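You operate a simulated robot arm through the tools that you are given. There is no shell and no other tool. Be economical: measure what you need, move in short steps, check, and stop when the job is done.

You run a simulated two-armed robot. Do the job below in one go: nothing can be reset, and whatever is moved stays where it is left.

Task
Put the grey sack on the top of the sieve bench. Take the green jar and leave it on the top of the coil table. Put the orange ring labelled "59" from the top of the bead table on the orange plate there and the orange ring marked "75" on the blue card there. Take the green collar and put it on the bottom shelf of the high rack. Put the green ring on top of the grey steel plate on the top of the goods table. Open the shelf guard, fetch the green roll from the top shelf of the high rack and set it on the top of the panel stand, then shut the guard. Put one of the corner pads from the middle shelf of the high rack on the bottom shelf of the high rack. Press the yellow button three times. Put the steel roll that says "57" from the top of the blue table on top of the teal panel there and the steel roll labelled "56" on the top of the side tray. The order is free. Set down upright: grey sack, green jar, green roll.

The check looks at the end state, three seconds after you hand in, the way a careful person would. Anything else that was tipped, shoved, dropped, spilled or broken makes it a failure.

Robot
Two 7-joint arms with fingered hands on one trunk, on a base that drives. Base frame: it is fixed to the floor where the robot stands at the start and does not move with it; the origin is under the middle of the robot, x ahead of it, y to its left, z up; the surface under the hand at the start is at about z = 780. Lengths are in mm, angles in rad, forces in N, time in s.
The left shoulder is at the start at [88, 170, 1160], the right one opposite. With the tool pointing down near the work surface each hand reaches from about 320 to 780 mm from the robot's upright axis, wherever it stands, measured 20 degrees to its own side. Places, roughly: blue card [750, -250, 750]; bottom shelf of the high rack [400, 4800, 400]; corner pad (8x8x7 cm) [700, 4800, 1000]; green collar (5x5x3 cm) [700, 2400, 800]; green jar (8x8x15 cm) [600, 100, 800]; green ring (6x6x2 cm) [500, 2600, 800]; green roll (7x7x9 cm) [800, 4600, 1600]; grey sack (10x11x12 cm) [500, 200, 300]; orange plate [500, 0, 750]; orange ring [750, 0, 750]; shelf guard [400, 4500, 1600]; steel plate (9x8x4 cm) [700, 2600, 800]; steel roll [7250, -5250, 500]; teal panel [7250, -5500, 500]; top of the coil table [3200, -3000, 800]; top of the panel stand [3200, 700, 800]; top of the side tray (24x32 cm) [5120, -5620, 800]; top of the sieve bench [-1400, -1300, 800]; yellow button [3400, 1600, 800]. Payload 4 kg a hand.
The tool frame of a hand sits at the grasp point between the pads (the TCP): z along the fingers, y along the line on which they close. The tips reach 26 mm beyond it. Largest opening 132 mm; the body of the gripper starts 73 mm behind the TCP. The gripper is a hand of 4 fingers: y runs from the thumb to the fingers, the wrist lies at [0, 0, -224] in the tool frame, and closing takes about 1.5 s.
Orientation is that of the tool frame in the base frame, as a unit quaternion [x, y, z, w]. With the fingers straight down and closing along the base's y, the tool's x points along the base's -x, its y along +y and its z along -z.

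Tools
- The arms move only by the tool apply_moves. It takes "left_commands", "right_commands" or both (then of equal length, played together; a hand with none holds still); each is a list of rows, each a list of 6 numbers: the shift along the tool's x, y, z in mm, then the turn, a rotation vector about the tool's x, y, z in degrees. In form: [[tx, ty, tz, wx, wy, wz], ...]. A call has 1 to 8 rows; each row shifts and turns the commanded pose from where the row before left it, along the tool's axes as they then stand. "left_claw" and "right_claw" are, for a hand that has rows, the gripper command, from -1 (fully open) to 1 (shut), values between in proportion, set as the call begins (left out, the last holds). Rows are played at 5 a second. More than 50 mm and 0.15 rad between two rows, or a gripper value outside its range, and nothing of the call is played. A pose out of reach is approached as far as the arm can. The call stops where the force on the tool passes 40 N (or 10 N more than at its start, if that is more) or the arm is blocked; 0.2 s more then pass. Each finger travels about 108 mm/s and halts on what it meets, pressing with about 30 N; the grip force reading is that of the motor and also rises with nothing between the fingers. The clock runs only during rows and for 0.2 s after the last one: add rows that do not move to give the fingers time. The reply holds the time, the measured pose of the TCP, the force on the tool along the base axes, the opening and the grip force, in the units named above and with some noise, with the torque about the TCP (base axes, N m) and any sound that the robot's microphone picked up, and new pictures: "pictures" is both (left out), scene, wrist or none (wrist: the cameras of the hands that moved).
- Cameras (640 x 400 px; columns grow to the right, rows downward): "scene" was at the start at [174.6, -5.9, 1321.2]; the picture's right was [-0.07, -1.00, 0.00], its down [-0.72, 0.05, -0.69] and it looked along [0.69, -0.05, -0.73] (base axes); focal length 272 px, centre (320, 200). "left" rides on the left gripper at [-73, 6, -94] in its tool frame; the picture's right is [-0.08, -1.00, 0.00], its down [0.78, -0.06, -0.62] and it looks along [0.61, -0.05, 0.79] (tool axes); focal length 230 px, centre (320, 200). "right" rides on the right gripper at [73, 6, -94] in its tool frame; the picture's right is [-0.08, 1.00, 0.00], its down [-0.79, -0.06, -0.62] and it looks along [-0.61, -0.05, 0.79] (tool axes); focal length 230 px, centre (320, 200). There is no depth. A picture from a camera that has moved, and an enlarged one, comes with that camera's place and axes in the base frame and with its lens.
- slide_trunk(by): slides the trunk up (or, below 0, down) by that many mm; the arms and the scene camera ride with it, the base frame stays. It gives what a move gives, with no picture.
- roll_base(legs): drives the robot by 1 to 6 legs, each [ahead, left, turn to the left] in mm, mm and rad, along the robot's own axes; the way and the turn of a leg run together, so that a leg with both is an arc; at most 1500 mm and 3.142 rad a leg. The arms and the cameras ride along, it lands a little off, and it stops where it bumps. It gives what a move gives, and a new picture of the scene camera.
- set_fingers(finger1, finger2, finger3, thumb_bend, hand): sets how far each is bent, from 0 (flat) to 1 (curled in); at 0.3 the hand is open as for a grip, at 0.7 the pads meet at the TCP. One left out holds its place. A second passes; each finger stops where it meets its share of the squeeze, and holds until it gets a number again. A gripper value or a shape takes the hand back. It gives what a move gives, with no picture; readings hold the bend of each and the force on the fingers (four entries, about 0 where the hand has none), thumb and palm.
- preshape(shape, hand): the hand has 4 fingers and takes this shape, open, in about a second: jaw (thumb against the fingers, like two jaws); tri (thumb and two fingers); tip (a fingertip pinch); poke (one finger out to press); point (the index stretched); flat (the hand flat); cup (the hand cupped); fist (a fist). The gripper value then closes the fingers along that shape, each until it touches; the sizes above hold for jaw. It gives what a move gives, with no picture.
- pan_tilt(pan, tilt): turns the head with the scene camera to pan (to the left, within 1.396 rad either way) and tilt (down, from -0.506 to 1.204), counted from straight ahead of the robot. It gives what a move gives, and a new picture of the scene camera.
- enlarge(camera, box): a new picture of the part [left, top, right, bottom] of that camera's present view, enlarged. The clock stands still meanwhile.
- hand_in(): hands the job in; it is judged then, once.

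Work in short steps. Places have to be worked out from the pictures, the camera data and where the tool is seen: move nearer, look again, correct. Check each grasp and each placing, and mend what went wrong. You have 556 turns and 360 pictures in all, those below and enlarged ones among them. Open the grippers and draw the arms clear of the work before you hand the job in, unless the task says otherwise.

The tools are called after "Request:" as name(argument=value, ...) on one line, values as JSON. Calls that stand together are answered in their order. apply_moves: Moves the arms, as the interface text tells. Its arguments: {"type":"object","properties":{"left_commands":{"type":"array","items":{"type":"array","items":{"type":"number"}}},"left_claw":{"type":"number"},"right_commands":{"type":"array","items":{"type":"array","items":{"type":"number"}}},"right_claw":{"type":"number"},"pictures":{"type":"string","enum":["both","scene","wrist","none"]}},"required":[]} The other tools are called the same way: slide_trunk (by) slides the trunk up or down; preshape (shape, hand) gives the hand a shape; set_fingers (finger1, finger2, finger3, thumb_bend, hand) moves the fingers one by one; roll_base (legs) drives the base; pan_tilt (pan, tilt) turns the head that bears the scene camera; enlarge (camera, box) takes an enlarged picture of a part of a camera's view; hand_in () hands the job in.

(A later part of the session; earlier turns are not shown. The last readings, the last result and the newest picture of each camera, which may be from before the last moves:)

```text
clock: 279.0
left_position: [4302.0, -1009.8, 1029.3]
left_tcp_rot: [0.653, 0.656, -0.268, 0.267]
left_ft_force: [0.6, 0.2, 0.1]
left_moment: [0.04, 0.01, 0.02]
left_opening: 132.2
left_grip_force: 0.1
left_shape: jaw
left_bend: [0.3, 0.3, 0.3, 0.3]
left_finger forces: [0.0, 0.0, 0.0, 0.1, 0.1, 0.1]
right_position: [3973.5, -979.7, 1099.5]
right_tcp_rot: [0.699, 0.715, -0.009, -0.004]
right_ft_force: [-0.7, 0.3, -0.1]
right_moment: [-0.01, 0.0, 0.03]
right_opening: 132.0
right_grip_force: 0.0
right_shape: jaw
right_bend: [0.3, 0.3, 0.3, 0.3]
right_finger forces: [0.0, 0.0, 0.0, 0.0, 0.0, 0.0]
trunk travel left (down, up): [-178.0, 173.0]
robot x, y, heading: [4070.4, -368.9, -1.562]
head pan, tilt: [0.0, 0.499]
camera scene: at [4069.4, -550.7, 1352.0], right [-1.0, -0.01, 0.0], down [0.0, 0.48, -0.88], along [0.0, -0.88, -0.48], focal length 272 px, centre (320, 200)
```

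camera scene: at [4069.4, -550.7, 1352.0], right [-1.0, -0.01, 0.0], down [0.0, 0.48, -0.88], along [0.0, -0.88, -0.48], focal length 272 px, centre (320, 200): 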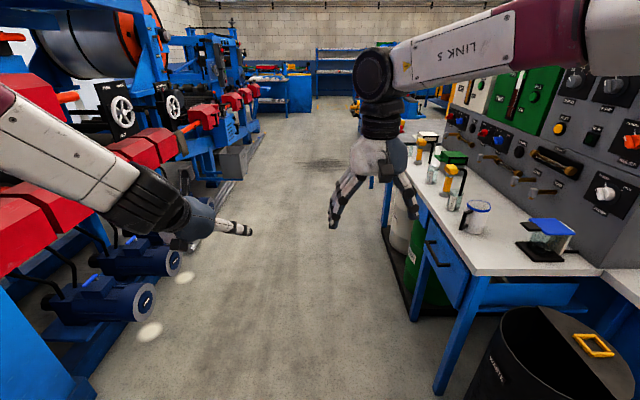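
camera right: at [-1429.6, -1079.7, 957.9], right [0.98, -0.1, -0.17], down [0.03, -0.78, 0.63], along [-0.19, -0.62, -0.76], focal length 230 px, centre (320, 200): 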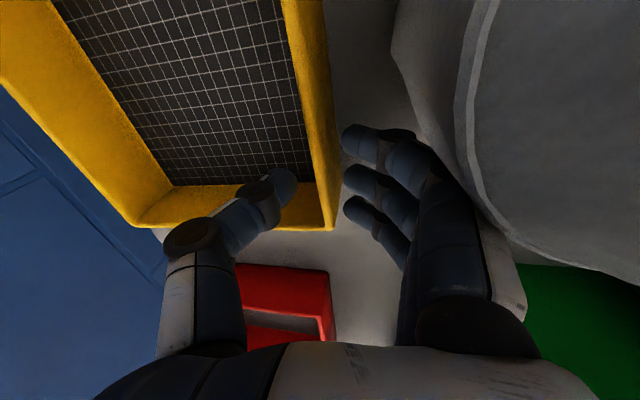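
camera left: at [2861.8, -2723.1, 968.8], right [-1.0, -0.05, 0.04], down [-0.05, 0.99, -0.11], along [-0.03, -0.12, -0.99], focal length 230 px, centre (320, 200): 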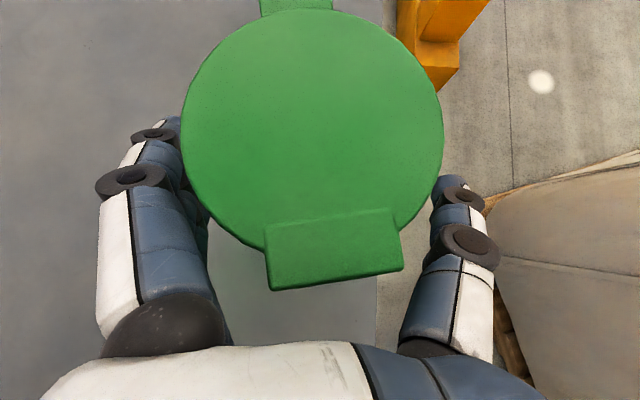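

A clear aisle lies ahead (x≈3560–4900). I drive south along it.

Request:
roll_base(legs=[[1450, 60, 0], [1450, 0, 0], [500, 0, 0]])

```text
clock: 295.6
left_position: [4388.1, -4421.5, 1029.0]
left_tcp_rot: [0.65, 0.659, -0.267, 0.268]
left_ft_force: [0.0, 0.2, 0.0]
left_moment: [0.0, -0.04, 0.0]
left_opening: 132.0
left_grip_force: 0.0
left_shape: jaw
left_bend: [0.3, 0.3, 0.3, 0.3]
left_finger forces: [0.0, 0.0, 0.0, 0.0, 0.1, 0.1]
right_position: [4061.3, -4394.7, 1099.1]
right_tcp_rot: [0.697, 0.717, -0.01, -0.003]
right_ft_force: [0.5, -1.0, -0.6]
right_moment: [0.0, 0.01, 0.01]
right_opening: 131.7
right_grip_force: 0.0
right_shape: jaw
right_bend: [0.3, 0.3, 0.3, 0.3]
right_finger forces: [0.1, 0.1, 0.1, 0.0, 0.0, 0.0]
trunk travel left (down, up): [-178.0, 173.0]
robot x, y, heading: [4151.0, -3783.0, -1.556]
head pan, tilt: [0.0, 0.499]
camera scene: at [4153.4, -3963.4, 1352.0], right [-1.0, -0.01, 0.0], down [-0.01, 0.48, -0.88], along [0.01, -0.88, -0.48], focal length 272 px, centre (320, 200)
```

scene: 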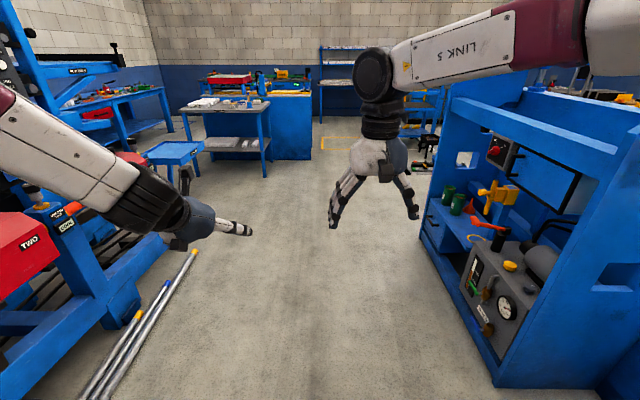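

The side tray (blue, small) is ahead-left; pipes lie on the floor before it. I go 1300 mm further and turn east to look toward the blue table.

Request:
roll_base(legs=[[1300, 0, 0], [0, 0, 1.56]])

```text
clock: 305.9
left_position: [4809.0, -4832.4, 1028.6]
left_tcp_rot: [-0.004, 0.925, 0.001, 0.38]
left_ft_force: [0.1, 0.3, -0.1]
left_moment: [0.0, 0.0, 0.03]
left_opening: 131.8
left_grip_force: 0.0
left_shape: jaw
left_bend: [0.3, 0.3, 0.3, 0.3]
left_finger forces: [0.1, 0.0, 0.0, 0.0, 0.0, 0.0]
right_position: [4781.5, -5159.4, 1100.8]
right_tcp_rot: [-0.014, 1.0, -0.009, 0.004]
right_ft_force: [0.8, -0.7, -0.6]
right_moment: [0.0, -0.04, -0.04]
right_opening: 131.9
right_grip_force: 0.1
right_shape: jaw
right_bend: [0.3, 0.3, 0.3, 0.3]
right_finger forces: [0.0, 0.1, 0.0, 0.0, 0.0, 0.1]
trunk travel left (down, up): [-178.0, 173.0]
robot x, y, heading: [4168.0, -5070.4, 0.014]
head pan, tilt: [0.0, 0.499]
camera scene: at [4350.9, -5066.8, 1352.0], right [0.01, -1.0, 0.0], down [-0.48, -0.01, -0.88], along [0.88, 0.01, -0.48], focal length 272 px, centre (320, 200)
```

scene: 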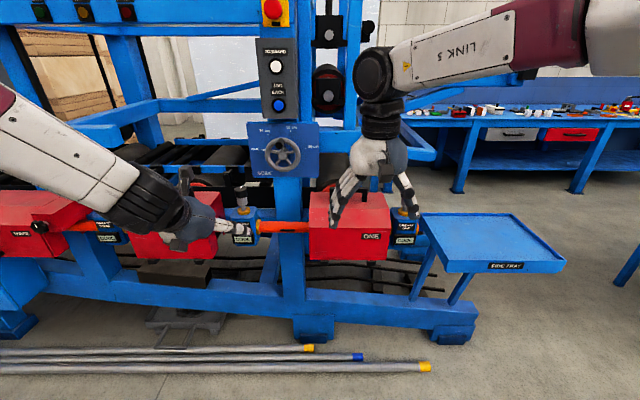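

I strafe right to pass south of the machine's end, then look east.

Request:
roll_base(legs=[[0, -1300, 0], [500, 0, 0]])

```text
clock: 320.0
left_position: [5322.1, -6140.6, 1029.7]
left_tcp_rot: [0.002, 0.926, -0.001, 0.379]
left_ft_force: [0.1, 0.3, -0.7]
left_moment: [0.01, -0.03, 0.02]
left_opening: 131.8
left_grip_force: 0.1
left_shape: jaw
left_bend: [0.3, 0.3, 0.3, 0.3]
left_finger forces: [0.0, 0.0, 0.0, 0.0, 0.1, 0.0]
right_position: [5289.1, -6467.7, 1099.9]
right_tcp_rot: [-0.005, 1.0, -0.008, 0.004]
right_ft_force: [0.3, -0.5, -0.1]
right_moment: [0.01, 0.04, -0.02]
right_opening: 131.7
right_grip_force: 0.0
right_shape: jaw
right_bend: [0.3, 0.3, 0.3, 0.3]
right_finger forces: [0.0, 0.0, 0.1, 0.1, 0.1, 0.0]
trunk travel left (down, up): [-178.0, 173.0]
robot x, y, heading: [4676.2, -6363.7, -0.014]
head pan, tilt: [0.0, 0.499]
camera scene: at [4860.8, -6367.2, 1352.0], right [-0.01, -1.0, 0.0], down [-0.48, 0.0, -0.88], along [0.88, -0.01, -0.48], focal length 272 px, centre (320, 200)
```

scene: 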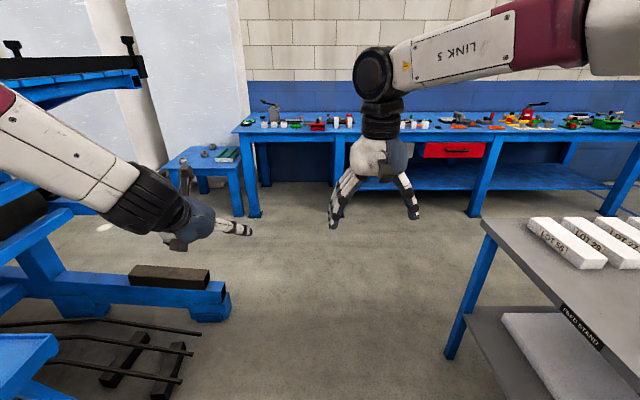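

I see the small blue table (low, left ahead). I drive on east past the machine's end.

Request:
roll_base(legs=[[1000, 0, 0], [650, 350, 0]])

```text
clock: 328.8
left_position: [6972.8, -5793.1, 1029.9]
left_tcp_rot: [0.003, 0.925, -0.002, 0.38]
left_ft_force: [0.1, -0.5, -0.4]
left_moment: [0.02, -0.01, -0.01]
left_opening: 132.0
left_grip_force: 0.1
left_shape: jaw
left_bend: [0.3, 0.3, 0.3, 0.3]
left_finger forces: [0.0, 0.0, 0.0, 0.0, 0.1, 0.0]
right_position: [6939.5, -6121.9, 1099.2]
right_tcp_rot: [-0.004, 1.0, -0.009, 0.005]
right_ft_force: [-0.6, 0.3, -0.6]
right_moment: [0.0, 0.03, 0.02]
right_opening: 131.9
right_grip_force: 0.0
right_shape: jaw
right_bend: [0.3, 0.3, 0.3, 0.3]
right_finger forces: [0.0, 0.0, 0.0, 0.0, 0.0, 0.0]
trunk travel left (down, up): [-178.0, 173.0]
robot x, y, heading: [6325.9, -6018.9, -0.002]
head pan, tilt: [0.0, 0.499]
camera scene: at [6510.8, -6021.3, 1352.0], right [-0.01, -1.0, 0.0], down [-0.48, 0.0, -0.88], along [0.88, 0.0, -0.48], focal length 272 px, centre (320, 200)
```

scene: 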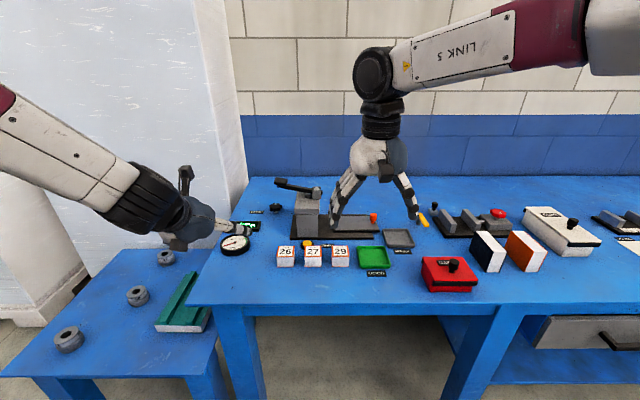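

There is the low blue table with three steel rolls and the teal panel. I enlarge to read the labels.

Request:
enlarge(camera="scene", box=[30, 235, 230, 360])

```text
3.20 times, centred on (130, 298) of scene
camera zoom: at [6510.8, -6021.3, 1352.0], right [-0.01, -1.0, 0.0], down [-0.48, 0.0, -0.88], along [0.88, 0.0, -0.48], focal length 871 px, centre (928, -112)
```

zoom: 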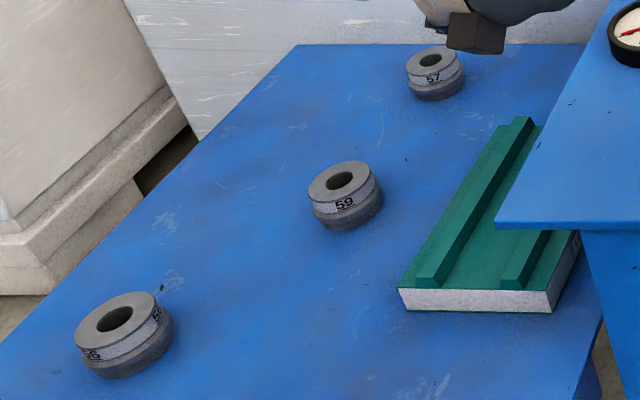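

Labels read 56 (near), 59 (middle), 57 (far). I drive to stand before the blue table.

Request:
roll_base(legs=[[300, 470, 0]])

Request:
pan_tilt(pan=0.15, tilt=0.85)

```text
clock: 333.5
left_position: [7272.1, -5325.4, 1029.1]
left_tcp_rot: [0.002, 0.925, -0.002, 0.379]
left_ft_force: [-0.3, 0.2, -0.3]
left_moment: [0.01, 0.01, 0.01]
left_opening: 131.7
left_grip_force: 0.1
left_shape: jaw
left_bend: [0.3, 0.3, 0.3, 0.3]
left_finger forces: [0.0, 0.0, 0.0, 0.1, 0.0, 0.0]
right_position: [7240.4, -5652.4, 1099.4]
right_tcp_rot: [-0.006, 1.0, -0.01, 0.004]
right_ft_force: [-0.6, -0.7, 0.6]
right_moment: [-0.03, 0.02, 0.03]
right_opening: 132.0
right_grip_force: 0.1
right_shape: jaw
right_bend: [0.3, 0.3, 0.3, 0.3]
right_finger forces: [0.0, 0.0, 0.0, 0.0, 0.1, 0.1]
trunk travel left (down, up): [-178.0, 173.0]
robot x, y, heading: [6630.5, -5553.1, -0.001]
head pan, tilt: [0.0, 0.499]
camera scene: at [6812.1, -5553.8, 1352.0], right [0.0, -1.0, 0.0], down [-0.48, 0.0, -0.88], along [0.88, 0.0, -0.48], focal length 272 px, centre (320, 200)
```

scene: 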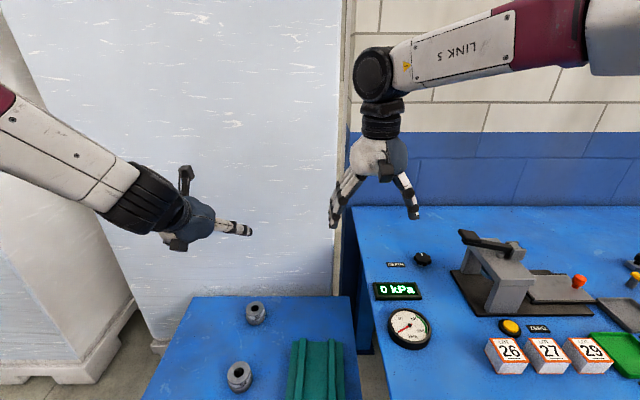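

```text
clock: 334.3
left_position: [7274.3, -5325.5, 1029.2]
left_tcp_rot: [0.002, 0.925, -0.001, 0.38]
left_ft_force: [-0.4, -0.4, 0.2]
left_moment: [0.0, 0.0, 0.02]
left_opening: 132.0
left_grip_force: 0.0
left_shape: jaw
left_bend: [0.3, 0.3, 0.3, 0.3]
left_finger forces: [0.0, 0.0, 0.0, 0.0, 0.1, 0.0]
right_position: [7239.8, -5652.6, 1100.1]
right_tcp_rot: [-0.006, 1.0, -0.009, 0.005]
right_ft_force: [0.2, -0.7, -0.6]
right_moment: [-0.03, -0.03, -0.02]
right_opening: 131.9
right_grip_force: 0.0
right_shape: jaw
right_bend: [0.3, 0.3, 0.3, 0.3]
right_finger forces: [0.1, 0.1, 0.0, 0.0, 0.0, 0.1]
trunk travel left (down, up): [-178.0, 173.0]
robot x, y, heading: [6629.5, -5555.6, -0.005]
head pan, tilt: [0.15, 0.85]
camera scene: at [6798.4, -5542.3, 1322.1], right [0.15, -0.99, 0.0], down [-0.74, -0.11, -0.66], along [0.65, 0.1, -0.75], focal length 272 px, centre (320, 200)
```

scene: 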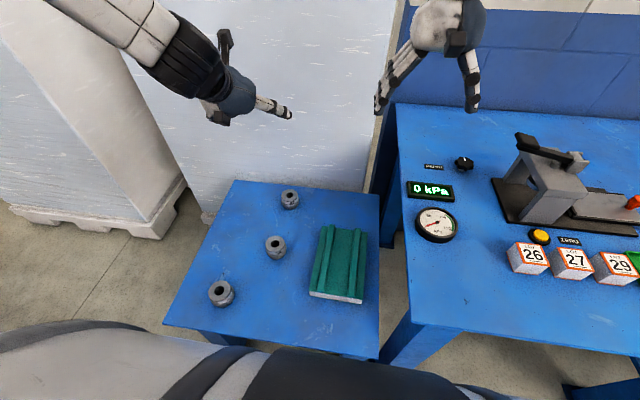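

All three rolls and the panel are located (57 at about (7478, -5323), panel centre (7238, -5542), table z≈500). I bring the left hand to tool-down, then drive 60 mm closer and lower the trunk.

Request:
apply_moves(left_commands=[[0, 0, 0, 0, 7.5, 0], [0, 0, 0, 0, 7.5, 0], [0, 0, 0, 0, 7.5, 0], [0, 0, 0, 0, 7.5, 0], [0, 0, 0, 0, 7.5, 0], [-30, 0, 0, 0, 7.3, 0], [-40, 0, 0, 0, 0, 0]], pictures="none")

Request:
roll_base(legs=[[50, 0, 0]])

Request:
slide_trunk(by=-120)

```text
clock: 335.9
left_position: [7342.6, -5325.2, 1031.1]
left_tcp_rot: [0.0, 1.0, 0.0, -0.004]
left_ft_force: [0.6, 1.2, -0.3]
left_moment: [0.0, 0.01, -0.02]
left_opening: 131.9
left_grip_force: 0.0
left_shape: jaw
left_bend: [0.3, 0.3, 0.3, 0.3]
left_finger forces: [0.1, 0.0, 0.0, 0.0, 0.0, 0.0]
right_position: [7242.4, -5652.5, 1098.1]
right_tcp_rot: [-0.007, 1.0, -0.009, 0.004]
right_ft_force: [0.4, 0.4, -0.3]
right_moment: [-0.01, 0.04, 0.0]
right_opening: 132.0
right_grip_force: 0.0
right_shape: jaw
right_bend: [0.3, 0.3, 0.3, 0.3]
right_finger forces: [0.1, 0.0, 0.1, 0.0, 0.0, 0.0]
trunk travel left (down, up): [-178.0, 173.0]
robot x, y, heading: [6631.3, -5554.1, -0.007]
head pan, tilt: [0.15, 0.85]
```

```text
clock: 336.8
left_position: [7394.2, -5326.8, 1031.9]
left_tcp_rot: [0.001, 1.0, 0.0, -0.002]
left_ft_force: [-0.3, 0.9, -0.3]
left_moment: [-0.01, 0.02, -0.01]
left_opening: 131.8
left_grip_force: 0.1
left_shape: jaw
left_bend: [0.3, 0.3, 0.3, 0.3]
left_finger forces: [0.1, 0.1, 0.1, 0.0, 0.0, 0.0]
right_position: [7290.9, -5652.4, 1099.6]
right_tcp_rot: [-0.006, 1.0, -0.009, 0.003]
right_ft_force: [-0.1, 1.1, -1.0]
right_moment: [-0.03, 0.0, 0.01]
right_opening: 132.0
right_grip_force: 0.1
right_shape: jaw
right_bend: [0.3, 0.3, 0.3, 0.3]
right_finger forces: [0.0, 0.0, 0.0, 0.1, 0.0, 0.0]
trunk travel left (down, up): [-178.0, 173.0]
robot x, y, heading: [6678.2, -5552.9, -0.004]
head pan, tilt: [0.15, 0.85]
camera scene: at [6849.2, -5542.5, 1321.9], right [0.15, -0.99, 0.0], down [-0.74, -0.11, -0.66], along [0.65, 0.1, -0.75], focal length 272 px, centre (320, 200)
```

scene: 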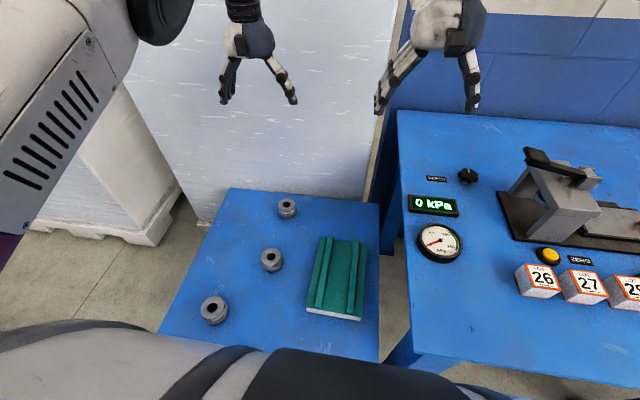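

```text
clock: 338.3
left_position: [7392.3, -5325.8, 915.0]
left_tcp_rot: [0.004, 1.0, -0.001, -0.001]
left_ft_force: [-0.5, 0.0, 0.5]
left_moment: [-0.01, 0.03, 0.0]
left_opening: 132.1
left_grip_force: 0.1
left_shape: jaw
left_bend: [0.3, 0.3, 0.3, 0.3]
left_finger forces: [0.0, 0.0, 0.1, 0.0, 0.0, 0.1]
right_position: [7289.0, -5652.5, 981.4]
right_tcp_rot: [-0.006, 1.0, -0.01, 0.006]
right_ft_force: [0.0, -0.3, -0.7]
right_moment: [0.0, -0.02, -0.01]
right_opening: 132.1
right_grip_force: 0.1
right_shape: jaw
right_bend: [0.3, 0.3, 0.3, 0.3]
right_finger forces: [0.0, 0.1, 0.1, 0.0, 0.0, 0.1]
trunk travel left (down, up): [-58.0, 293.0]
robot x, y, heading: [6678.0, -5554.2, -0.002]
head pan, tilt: [0.15, 0.85]
```

I bring the left hand above roll 57.

Request:
apply_moves(left_commands=[[-14.3, 0.5, 44, 0, 0, 0], [-14.3, 0.5, 44, 0, 0, 0], [-14.3, 0.5, 44, 0, 0, 0], [-14.3, 0.5, 44, 0, 0, 0], [-14.3, 0.5, 44, 0, 0, 0], [-14.3, 0.5, 44, 0, 0, 0], [0, 0, 0, 0, 0, 0]], pictures="wrist")

```text
clock: 339.9
left_position: [7476.8, -5322.1, 649.1]
left_tcp_rot: [0.001, 1.0, 0.0, -0.002]
left_ft_force: [-0.7, -0.7, 0.2]
left_moment: [-0.01, 0.02, 0.03]
left_opening: 132.0
left_grip_force: 0.1
left_shape: jaw
left_bend: [0.3, 0.3, 0.3, 0.3]
left_finger forces: [0.0, 0.1, 0.1, 0.0, 0.1, 0.1]
right_position: [7291.0, -5652.8, 981.1]
right_tcp_rot: [-0.005, 1.0, -0.008, 0.005]
right_ft_force: [-0.2, -0.2, 0.4]
right_moment: [0.01, -0.02, -0.03]
right_opening: 131.9
right_grip_force: 0.1
right_shape: jaw
right_bend: [0.3, 0.3, 0.3, 0.3]
right_finger forces: [0.1, 0.0, 0.0, 0.1, 0.1, 0.0]
trunk travel left (down, up): [-58.0, 293.0]
robot x, y, heading: [6680.2, -5556.5, -0.002]
head pan, tilt: [0.15, 0.85]
camera left: at [7547.8, -5316.7, 742.5], right [0.07, -1.0, 0.0], down [-0.78, -0.06, 0.62], along [-0.62, -0.05, -0.79], focal length 230 px, centre (320, 200)
```

left: 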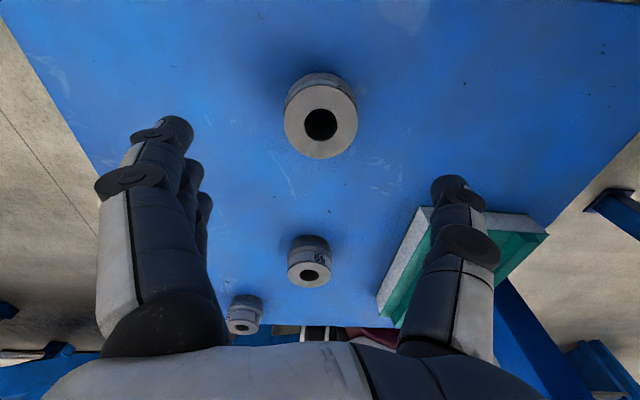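

Roll 57's axis is at about (7479, -5323). I descend to grip height.

Request:
apply_moves(left_commands=[[-2, -1, 40, 0, 0, 0], [0, 0, 40, 0, 0, 0], [0, 0, 20, 0, 0, 0], [0, 0, 10, 0, 0, 0], [0, 0, 0, 0, 0, 0]], pictures="wrist")

```text
clock: 341.1
left_position: [7455.8, -5322.0, 546.4]
left_tcp_rot: [0.003, 1.0, -0.001, -0.003]
left_ft_force: [-0.5, 0.1, 0.6]
left_moment: [-0.01, 0.0, 0.01]
left_opening: 131.9
left_grip_force: 0.0
left_shape: jaw
left_bend: [0.3, 0.3, 0.3, 0.3]
left_finger forces: [0.0, 0.0, 0.0, 0.0, 0.0, 0.1]
left hand out of reach, approached as far as the arm can: row 2, 3, 4
right_position: [7290.6, -5652.9, 980.7]
right_tcp_rot: [-0.006, 1.0, -0.009, 0.004]
right_ft_force: [0.0, 0.0, 0.0]
right_moment: [0.02, -0.01, -0.01]
right_opening: 132.0
right_grip_force: 0.0
right_shape: jaw
right_bend: [0.3, 0.3, 0.3, 0.3]
right_finger forces: [0.1, 0.1, 0.0, 0.0, 0.1, 0.0]
trunk travel left (down, up): [-58.0, 293.0]
robot x, y, heading: [6680.2, -5550.6, -0.004]
head pan, tilt: [0.15, 0.85]
camera left: at [7527.6, -5315.1, 639.1], right [0.07, -1.0, 0.0], down [-0.78, -0.06, 0.62], along [-0.62, -0.05, -0.78], focal length 230 px, centre (320, 200)
```

left: 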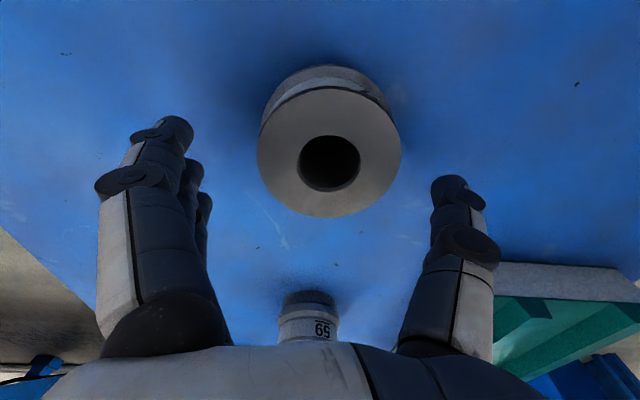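

Slightly out of reach; I raise the hand a bit, lower the trunk another 55 mm (which also brings the shoulder forward), and re-aim.

Request:
apply_moves(left_commands=[[0, 0, -40, 0, 0, 0], [0, 0, -40, 0, 0, 0]], pictures="none")

Request:
slide_trunk(by=-55)

Request:
apply_moves(left_commands=[[0, 0, 0, 0, 0, 0], [0, 0, 0, 0, 0, 0]], pictures="none")

```text
clock: 341.7
left_position: [7455.4, -5321.5, 626.3]
left_tcp_rot: [0.002, 1.0, 0.0, -0.003]
left_ft_force: [0.6, -0.2, -0.4]
left_moment: [0.01, 0.01, 0.04]
left_opening: 132.1
left_grip_force: 0.0
left_shape: jaw
left_bend: [0.3, 0.3, 0.3, 0.3]
left_finger forces: [0.0, 0.1, 0.1, 0.0, 0.1, 0.0]
right_position: [7289.7, -5653.8, 980.3]
right_tcp_rot: [-0.006, 1.0, -0.009, 0.005]
right_ft_force: [1.0, -0.6, 0.2]
right_moment: [-0.01, -0.03, -0.01]
right_opening: 131.7
right_grip_force: 0.2
right_shape: jaw
right_bend: [0.3, 0.3, 0.3, 0.3]
right_finger forces: [0.0, 0.0, 0.0, 0.0, 0.0, 0.1]
trunk travel left (down, up): [-58.0, 293.0]
robot x, y, heading: [6682.7, -5554.6, -0.001]
head pan, tilt: [0.15, 0.85]
```

```text
clock: 342.7
left_position: [7456.5, -5321.7, 573.9]
left_tcp_rot: [0.001, 1.0, 0.0, 0.0]
left_ft_force: [0.5, 0.6, 0.2]
left_moment: [0.01, -0.01, 0.0]
left_opening: 131.9
left_grip_force: 0.1
left_shape: jaw
left_bend: [0.3, 0.3, 0.3, 0.3]
left_finger forces: [0.0, 0.0, 0.0, 0.1, 0.0, 0.1]
right_position: [7289.2, -5652.8, 926.3]
right_tcp_rot: [-0.006, 1.0, -0.009, 0.006]
right_ft_force: [0.5, 0.7, 0.9]
right_moment: [0.01, 0.0, 0.0]
right_opening: 132.0
right_grip_force: 0.0
right_shape: jaw
right_bend: [0.3, 0.3, 0.3, 0.3]
right_finger forces: [0.0, 0.0, 0.0, 0.0, 0.1, 0.0]
trunk travel left (down, up): [-3.0, 348.0]
robot x, y, heading: [6678.0, -5552.3, 0.001]
head pan, tilt: [0.15, 0.85]
```

```text
clock: 343.3
left_position: [7457.5, -5322.0, 571.3]
left_tcp_rot: [0.001, 1.0, 0.0, -0.002]
left_ft_force: [-0.4, 0.5, -0.4]
left_moment: [0.0, 0.03, 0.03]
left_opening: 132.1
left_grip_force: 0.1
left_shape: jaw
left_bend: [0.3, 0.3, 0.3, 0.3]
left_finger forces: [0.0, 0.0, 0.0, 0.1, 0.0, 0.1]
right_position: [7291.0, -5652.0, 924.7]
right_tcp_rot: [-0.006, 1.0, -0.008, 0.004]
right_ft_force: [0.5, -0.7, 0.1]
right_moment: [-0.02, 0.03, 0.02]
right_opening: 131.9
right_grip_force: 0.0
right_shape: jaw
right_bend: [0.3, 0.3, 0.3, 0.3]
right_finger forces: [0.0, 0.0, 0.0, 0.0, 0.1, 0.0]
trunk travel left (down, up): [-3.0, 348.0]
robot x, y, heading: [6676.3, -5552.6, -0.003]
head pan, tilt: [0.15, 0.85]
```

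Now I centre over the roll and descend.

Request:
apply_moves(left_commands=[[-22, -1, 0, 0, 0, 0], [0, 0, 20, 0, 0, 0], [0, 0, 14, 0, 0, 0], [0, 0, 0, 0, 0, 0]], pictures="wrist")

```text
clock: 344.3
left_position: [7479.3, -5324.0, 537.2]
left_tcp_rot: [0.002, 1.0, 0.0, -0.002]
left_ft_force: [0.3, -0.2, -0.2]
left_moment: [0.01, 0.03, 0.01]
left_opening: 132.1
left_grip_force: 0.0
left_shape: jaw
left_bend: [0.3, 0.3, 0.3, 0.3]
left_finger forces: [0.1, 0.0, 0.0, 0.1, 0.0, 0.0]
right_position: [7289.9, -5652.3, 924.4]
right_tcp_rot: [-0.007, 1.0, -0.009, 0.005]
right_ft_force: [-0.2, 0.0, 0.5]
right_moment: [0.0, 0.0, 0.0]
right_opening: 132.2
right_grip_force: 0.0
right_shape: jaw
right_bend: [0.3, 0.3, 0.3, 0.3]
right_finger forces: [0.1, 0.0, 0.0, 0.1, 0.0, 0.1]
trunk travel left (down, up): [-3.0, 348.0]
robot x, y, heading: [6678.6, -5552.5, -0.004]
head pan, tilt: [0.15, 0.85]
camera left: at [7550.3, -5316.9, 630.5], right [0.07, -1.0, 0.0], down [-0.78, -0.06, 0.62], along [-0.62, -0.05, -0.78], focal length 230 px, centre (320, 200)
```

left: 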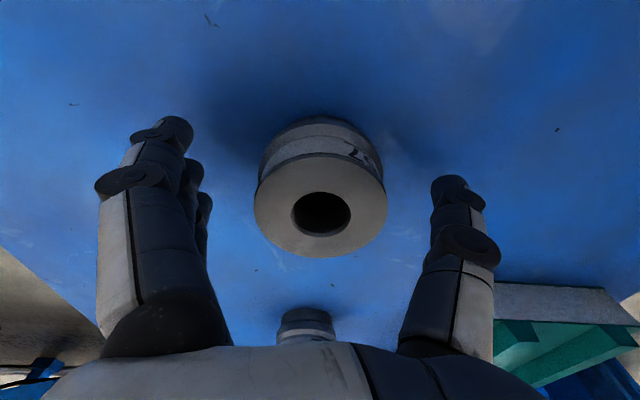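

Aligned; I close and lift a little.

Request:
apply_moves(left_commands=[[0, 0, 0, 0, 0, 0], [0, 0, 0, 0, 0, 0], [0, 0, 0, 0, 0, 0], [0, 0, 0, 0, 0, 0], [0, 0, 0, 0, 0, 0], [0, 0, 0, 0, 0, 0]], left_claw=1, pictures="none")

Request:
apply_moves(left_commands=[[0, 0, -25, 0, 0, 0], [0, 0, -35, 0, 0, 0], [0, 0, -40, 0, 0, 0], [0, 0, 0, 0, 0, 0]], pictures="wrist")

```text
clock: 345.7
left_position: [7477.6, -5324.5, 536.2]
left_tcp_rot: [0.001, 1.0, 0.0, -0.002]
left_ft_force: [-0.5, 0.3, 0.6]
left_moment: [0.03, 0.08, 0.0]
left_opening: 55.9
left_grip_force: 30.0
left_shape: jaw
left_bend: [0.73, 0.73, 0.73, 0.7]
left_finger forces: [9.4, 9.0, 9.0, 0.1, 26.8, 0.0]
right_position: [7290.5, -5653.4, 924.5]
right_tcp_rot: [-0.006, 1.0, -0.008, 0.003]
right_ft_force: [0.1, 0.0, -0.1]
right_moment: [0.02, 0.02, 0.01]
right_opening: 131.5
right_grip_force: 0.1
right_shape: jaw
right_bend: [0.3, 0.3, 0.3, 0.3]
right_finger forces: [0.0, 0.1, 0.1, 0.1, 0.1, 0.0]
trunk travel left (down, up): [-3.0, 348.0]
robot x, y, heading: [6678.3, -5551.3, -0.002]
head pan, tilt: [0.15, 0.85]
```

```text
clock: 346.7
left_position: [7478.7, -5323.4, 638.2]
left_tcp_rot: [0.002, 1.0, 0.0, -0.004]
left_ft_force: [0.2, -0.2, -3.1]
left_moment: [-0.01, 0.01, 0.0]
left_opening: 55.7
left_grip_force: 30.0
left_shape: jaw
left_bend: [0.73, 0.73, 0.73, 0.7]
left_finger forces: [9.6, 8.9, 8.8, 0.0, 27.1, 0.0]
right_position: [7290.9, -5652.6, 923.0]
right_tcp_rot: [-0.006, 1.0, -0.008, 0.003]
right_ft_force: [0.1, -0.9, 0.0]
right_moment: [0.02, 0.03, 0.03]
right_opening: 131.9
right_grip_force: 0.1
right_shape: jaw
right_bend: [0.3, 0.3, 0.3, 0.3]
right_finger forces: [0.0, 0.0, 0.1, 0.1, 0.1, 0.0]
trunk travel left (down, up): [-3.0, 348.0]
robot x, y, heading: [6678.4, -5554.3, -0.009]
head pan, tilt: [0.15, 0.85]
camera left: at [7550.5, -5316.6, 729.6], right [0.07, -1.0, 0.0], down [-0.78, -0.06, 0.62], along [-0.62, -0.05, -0.78], focal length 230 px, centre (320, 200)
```

left: 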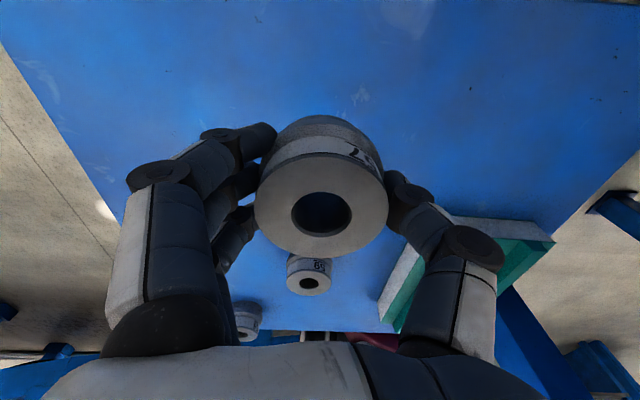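

Held (3.1 N). I verify its label.

Request:
enlarge(camera="left", box=[240, 110, 400, 210])

```text
4.00 times, centred on (320, 160) of left
camera zoom: at [7550.5, -5316.6, 729.6], right [0.07, -1.0, 0.0], down [-0.78, -0.06, 0.62], along [-0.62, -0.05, -0.78], focal length 920 px, centre (320, 360)
```

zoom: 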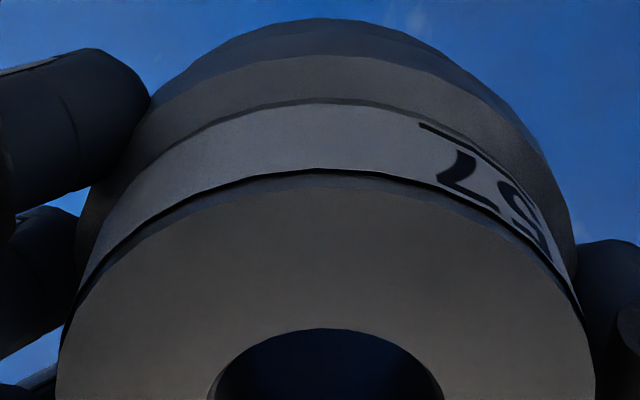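

It's the 57 (seen upside down). I draw the left hand back over the panel's x range, raise the right hand clear of the bench tools, then shift the base right.

Request:
apply_moves(left_commands=[[46, 0, -10, 0, 0, 0], [46, 0, -10, 0, 0, 0], [46, 0, -10, 0, 0, 0], [46, 0, 0, 0, 0, 0], [46, 0, 0, 0, 0, 0]], right_commands=[[30, 0, -40, 0, 0, 0], [30, 0, -40, 0, 0, 0], [30, 0, -40, 0, 0, 0], [30, 0, -40, 0, 0, 0], [30, 0, 0, 0, 0, 0]], pictures="none")

Request:
roll_base(legs=[[0, -215, 0]])

Request:
apply_moves(left_commands=[[0, 0, 0, 0, 0, 0]], pictures="wrist")

```text
clock: 347.9
left_position: [7251.2, -5319.3, 671.7]
left_tcp_rot: [-0.026, 0.999, -0.029, 0.002]
left_ft_force: [0.0, 0.7, -2.6]
left_moment: [-0.02, 0.03, 0.0]
left_opening: 55.7
left_grip_force: 30.1
left_shape: jaw
left_bend: [0.73, 0.73, 0.73, 0.7]
left_finger forces: [9.8, 9.4, 9.6, 0.0, 27.7, 0.1]
right_position: [7171.2, -5657.8, 1082.2]
right_tcp_rot: [-0.008, 1.0, -0.009, 0.003]
right_ft_force: [-0.3, 0.3, -0.1]
right_moment: [-0.05, -0.03, 0.02]
right_opening: 132.1
right_grip_force: 0.0
right_shape: jaw
right_bend: [0.3, 0.3, 0.3, 0.3]
right_finger forces: [0.0, 0.0, 0.0, 0.0, 0.0, 0.0]
right hand out of reach, approached as far as the arm can: row 4, 5
trunk travel left (down, up): [-3.0, 348.0]
robot x, y, heading: [6677.3, -5552.8, -0.004]
head pan, tilt: [0.15, 0.85]
```

```text
clock: 350.4
left_position: [7249.2, -5530.6, 667.9]
left_tcp_rot: [-0.028, 0.999, -0.027, -0.004]
left_ft_force: [-0.3, -0.6, -3.6]
left_moment: [0.0, -0.03, 0.0]
left_opening: 55.5
left_grip_force: 30.4
left_shape: jaw
left_bend: [0.73, 0.73, 0.73, 0.7]
left_finger forces: [9.9, 9.4, 9.6, 0.0, 27.7, 0.0]
right_position: [7170.9, -5874.3, 1082.7]
right_tcp_rot: [-0.008, 1.0, -0.008, 0.004]
right_ft_force: [0.5, -0.4, 0.3]
right_moment: [0.01, 0.04, 0.0]
right_opening: 131.8
right_grip_force: 0.0
right_shape: jaw
right_bend: [0.3, 0.3, 0.3, 0.3]
right_finger forces: [0.0, 0.0, 0.0, 0.1, 0.0, 0.1]
trunk travel left (down, up): [-3.0, 348.0]
robot x, y, heading: [6678.5, -5767.7, -0.003]
head pan, tilt: [0.15, 0.85]
camera scene: at [7023.2, -5756.8, 1120.1], right [0.15, -0.99, 0.0], down [-0.74, -0.11, -0.66], along [0.65, 0.1, -0.75], focal length 272 px, centre (320, 200)
```

scene: 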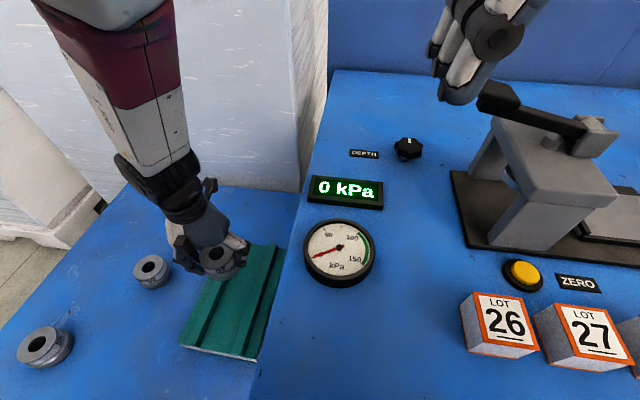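

```text
clock: 350.8
left_position: [7248.0, -5529.8, 667.6]
left_tcp_rot: [-0.032, 0.999, -0.029, -0.004]
left_ft_force: [0.0, 0.7, -2.0]
left_moment: [0.01, -0.02, -0.01]
left_opening: 55.3
left_grip_force: 30.3
left_shape: jaw
left_bend: [0.73, 0.73, 0.73, 0.7]
left_finger forces: [10.0, 9.4, 9.6, 0.0, 27.7, 0.0]
right_position: [7172.1, -5874.4, 1082.3]
right_tcp_rot: [-0.009, 1.0, -0.009, 0.003]
right_ft_force: [0.6, 0.1, 0.7]
right_moment: [-0.01, -0.02, 0.0]
right_opening: 132.0
right_grip_force: 0.0
right_shape: jaw
right_bend: [0.3, 0.3, 0.3, 0.3]
right_finger forces: [0.0, 0.0, 0.0, 0.0, 0.0, 0.0]
trunk travel left (down, up): [-3.0, 348.0]
robot x, y, heading: [6681.8, -5764.7, -0.003]
head pan, tilt: [0.15, 0.85]
camera left: at [7319.8, -5513.5, 759.6], right [0.14, -0.99, 0.06], down [-0.78, -0.07, 0.63], along [-0.61, -0.13, -0.78], focal length 230 px, centre (320, 200)
```

left: 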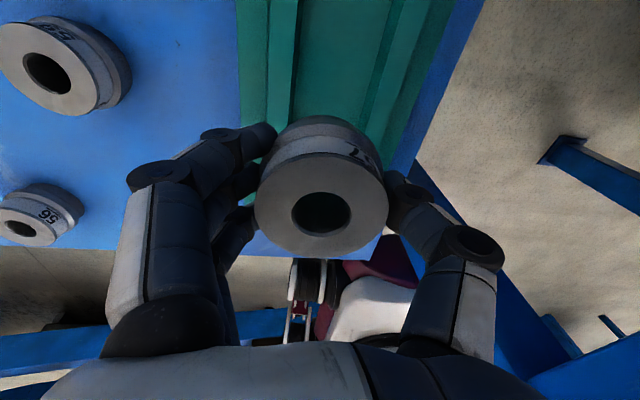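

The arm is cramped here; I back the base 120 mm and re-extend, levelling the hand over the panel.

Request:
roll_base(legs=[[-120, 0, 0]])

Request:
apply_moves(left_commands=[[-28, -2, 0, -3.3, -0.5, 3.4], [-28, -2, 0, 0, 0, 0], [-28, -2, 0, 0, 0, 0], [-28, -4, 0, 0, 0, 0], [0, 0, 0, 0, 0, 0]], pictures="wrist")

```text
clock: 352.0
left_position: [7128.6, -5530.0, 668.1]
left_tcp_rot: [-0.03, 0.999, -0.028, -0.003]
left_ft_force: [0.2, 0.7, -2.9]
left_moment: [-0.01, -0.01, 0.02]
left_opening: 55.5
left_grip_force: 30.5
left_shape: jaw
left_bend: [0.73, 0.73, 0.73, 0.7]
left_finger forces: [9.9, 9.4, 9.8, 0.0, 27.7, 0.0]
right_position: [7052.1, -5873.6, 1082.5]
right_tcp_rot: [-0.008, 1.0, -0.009, 0.004]
right_ft_force: [0.3, -0.3, 0.0]
right_moment: [-0.02, -0.01, 0.0]
right_opening: 132.0
right_grip_force: 0.2
right_shape: jaw
right_bend: [0.3, 0.3, 0.3, 0.3]
right_finger forces: [0.1, 0.0, 0.0, 0.0, 0.0, 0.1]
trunk travel left (down, up): [-3.0, 348.0]
robot x, y, heading: [6556.6, -5770.0, -0.002]
head pan, tilt: [0.15, 0.85]
camera scene: at [6903.9, -5756.5, 1120.3], right [0.15, -0.99, 0.0], down [-0.74, -0.11, -0.66], along [0.65, 0.1, -0.75], focal length 272 px, centre (320, 200)
```

scene: 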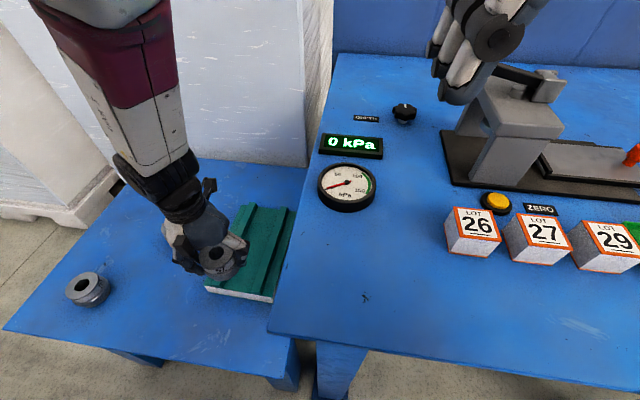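

```text
clock: 353.2
left_position: [7244.4, -5535.4, 667.1]
left_tcp_rot: [-0.005, 1.0, -0.002, 0.001]
left_ft_force: [0.3, 0.6, -3.3]
left_moment: [-0.03, 0.02, -0.01]
left_opening: 55.5
left_grip_force: 30.0
left_shape: jaw
left_bend: [0.73, 0.73, 0.73, 0.7]
left_finger forces: [10.0, 9.3, 9.9, 0.0, 27.5, 0.0]
right_position: [7052.2, -5874.5, 1081.7]
right_tcp_rot: [-0.008, 1.0, -0.009, 0.004]
right_ft_force: [0.0, 0.7, 0.8]
right_moment: [0.0, -0.03, 0.02]
right_opening: 131.9
right_grip_force: 0.0
right_shape: jaw
right_bend: [0.3, 0.3, 0.3, 0.3]
right_finger forces: [0.0, 0.0, 0.0, 0.1, 0.1, 0.1]
trunk travel left (down, up): [-3.0, 348.0]
robot x, y, heading: [6563.8, -5767.8, -0.004]
head pan, tilt: [0.15, 0.85]
camera left: at [7314.2, -5528.3, 760.3], right [0.09, -1.0, 0.0], down [-0.78, -0.07, 0.62], along [-0.61, -0.06, -0.79], focal length 230 px, centre (320, 200)
```

left: 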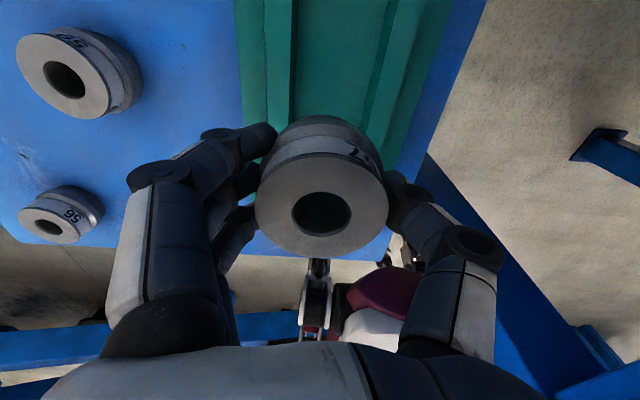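

Level now. The rails' centre line is y≈-5541; I shift 6 mm and lower 65 mm.

Request:
apply_moves(left_commands=[[0, -5.6, 0, 0, 0, 0], [0, 0, 33, 0, 0, 0], [0, 0, 32, 0, 0, 0], [0, 0, 0, 0, 0, 0]], pictures="wrist")

Request:
enlarge(camera="scene", box=[150, 180, 310, 310])

```text
clock: 354.2
left_position: [7244.2, -5544.9, 602.7]
left_tcp_rot: [-0.001, 1.0, 0.001, 0.001]
left_ft_force: [0.2, 0.5, -1.9]
left_moment: [0.02, 0.0, 0.03]
left_opening: 55.7
left_grip_force: 29.7
left_shape: jaw
left_bend: [0.73, 0.73, 0.73, 0.7]
left_finger forces: [10.0, 9.3, 9.8, 0.1, 27.6, 0.1]
right_position: [7052.2, -5873.6, 1082.9]
right_tcp_rot: [-0.008, 1.0, -0.009, 0.004]
right_ft_force: [0.6, 0.6, 0.3]
right_moment: [0.01, 0.03, 0.03]
right_opening: 131.9
right_grip_force: 0.0
right_shape: jaw
right_bend: [0.3, 0.3, 0.3, 0.3]
right_finger forces: [0.1, 0.0, 0.0, 0.0, 0.0, 0.0]
trunk travel left (down, up): [-3.0, 348.0]
robot x, y, heading: [6559.0, -5767.0, -0.005]
head pan, tilt: [0.15, 0.85]
camera left: at [7314.6, -5537.7, 696.6], right [0.08, -1.0, 0.0], down [-0.79, -0.06, 0.61], along [-0.61, -0.05, -0.79], focal length 230 px, centre (320, 200)
```

left: 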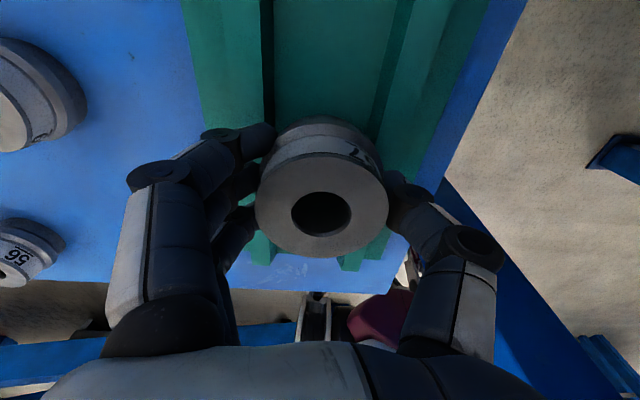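

```text
3.08 times, centred on (230, 245) of scene
camera zoom: at [6904.4, -5756.6, 1120.2], right [0.15, -0.99, 0.0], down [-0.74, -0.11, -0.66], along [0.65, 0.1, -0.75], focal length 837 px, centre (597, 62)
```

zoom: 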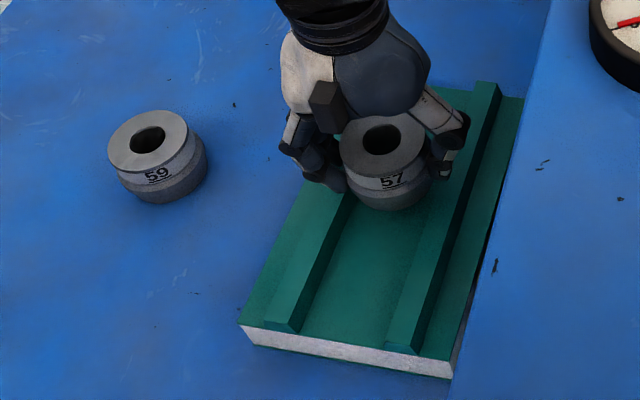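

Roll 57 is centred over the channel between the rails. I lower further in small steps until contact.

Request:
apply_moves(left_commands=[[0, 1.5, 12, 0, 0, 0], [0, 0, 8, 0, 0, 0], [0, 0, 6, 0, 0, 0], [0, 0, 0, 0, 0, 0]], pictures="none")

```text
clock: 355.2
left_position: [7242.7, -5542.7, 582.0]
left_tcp_rot: [-0.002, 1.0, 0.0, 0.005]
left_ft_force: [-4.7, -0.4, 34.7]
left_moment: [0.1, 0.14, 0.11]
left_opening: 55.8
left_grip_force: 29.8
left_shape: jaw
left_bend: [0.74, 0.74, 0.74, 0.71]
left_finger forces: [10.6, 15.3, 13.4, 0.0, 33.1, 0.0]
right_position: [7048.8, -5874.1, 1085.2]
right_tcp_rot: [-0.008, 1.0, -0.009, 0.007]
right_ft_force: [-0.1, -0.6, 0.6]
right_moment: [-0.01, 0.01, 0.02]
right_opening: 132.3
right_grip_force: 0.2
right_shape: jaw
right_bend: [0.3, 0.3, 0.3, 0.3]
right_finger forces: [0.0, 0.0, 0.0, 0.0, 0.0, 0.0]
trunk travel left (down, up): [-3.0, 348.0]
robot x, y, heading: [6560.9, -5765.3, -0.005]
head pan, tilt: [0.15, 0.85]
```

Firm contact at TCP z=582. I ease up 3 mm and look closely.

Request:
apply_moves(left_commands=[[0, 0, -3, 0, 0, 0], [0, 0, 0, 0, 0, 0]], pictures="none")

Request:
enlarge(camera="scene", box=[200, 195, 296, 270])

```text
clock: 355.8
left_position: [7242.5, -5541.8, 582.2]
left_tcp_rot: [-0.002, 1.0, 0.0, 0.003]
left_ft_force: [2.7, 0.8, 28.3]
left_moment: [0.02, -0.11, 0.09]
left_opening: 55.9
left_grip_force: 30.4
left_shape: jaw
left_bend: [0.74, 0.74, 0.74, 0.71]
left_finger forces: [12.0, 13.8, 12.1, 0.1, 31.5, 0.0]
right_position: [7050.9, -5874.8, 1083.5]
right_tcp_rot: [-0.008, 1.0, -0.008, 0.005]
right_ft_force: [-0.4, -0.3, -0.3]
right_moment: [-0.04, 0.03, 0.0]
right_opening: 131.5
right_grip_force: 0.1
right_shape: jaw
right_bend: [0.3, 0.3, 0.3, 0.3]
right_finger forces: [0.0, 0.0, 0.1, 0.1, 0.0, 0.1]
trunk travel left (down, up): [-3.0, 348.0]
robot x, y, heading: [6557.3, -5766.4, -0.003]
head pan, tilt: [0.15, 0.85]
```

```text
5.33 times, centred on (248, 232) of scene
camera zoom: at [6902.2, -5757.4, 1121.0], right [0.15, -0.99, 0.0], down [-0.74, -0.11, -0.66], along [0.65, 0.1, -0.75], focal length 1452 px, centre (704, 27)
```

zoom: 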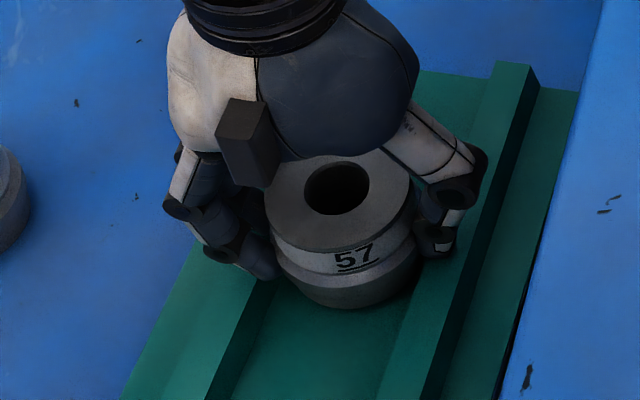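

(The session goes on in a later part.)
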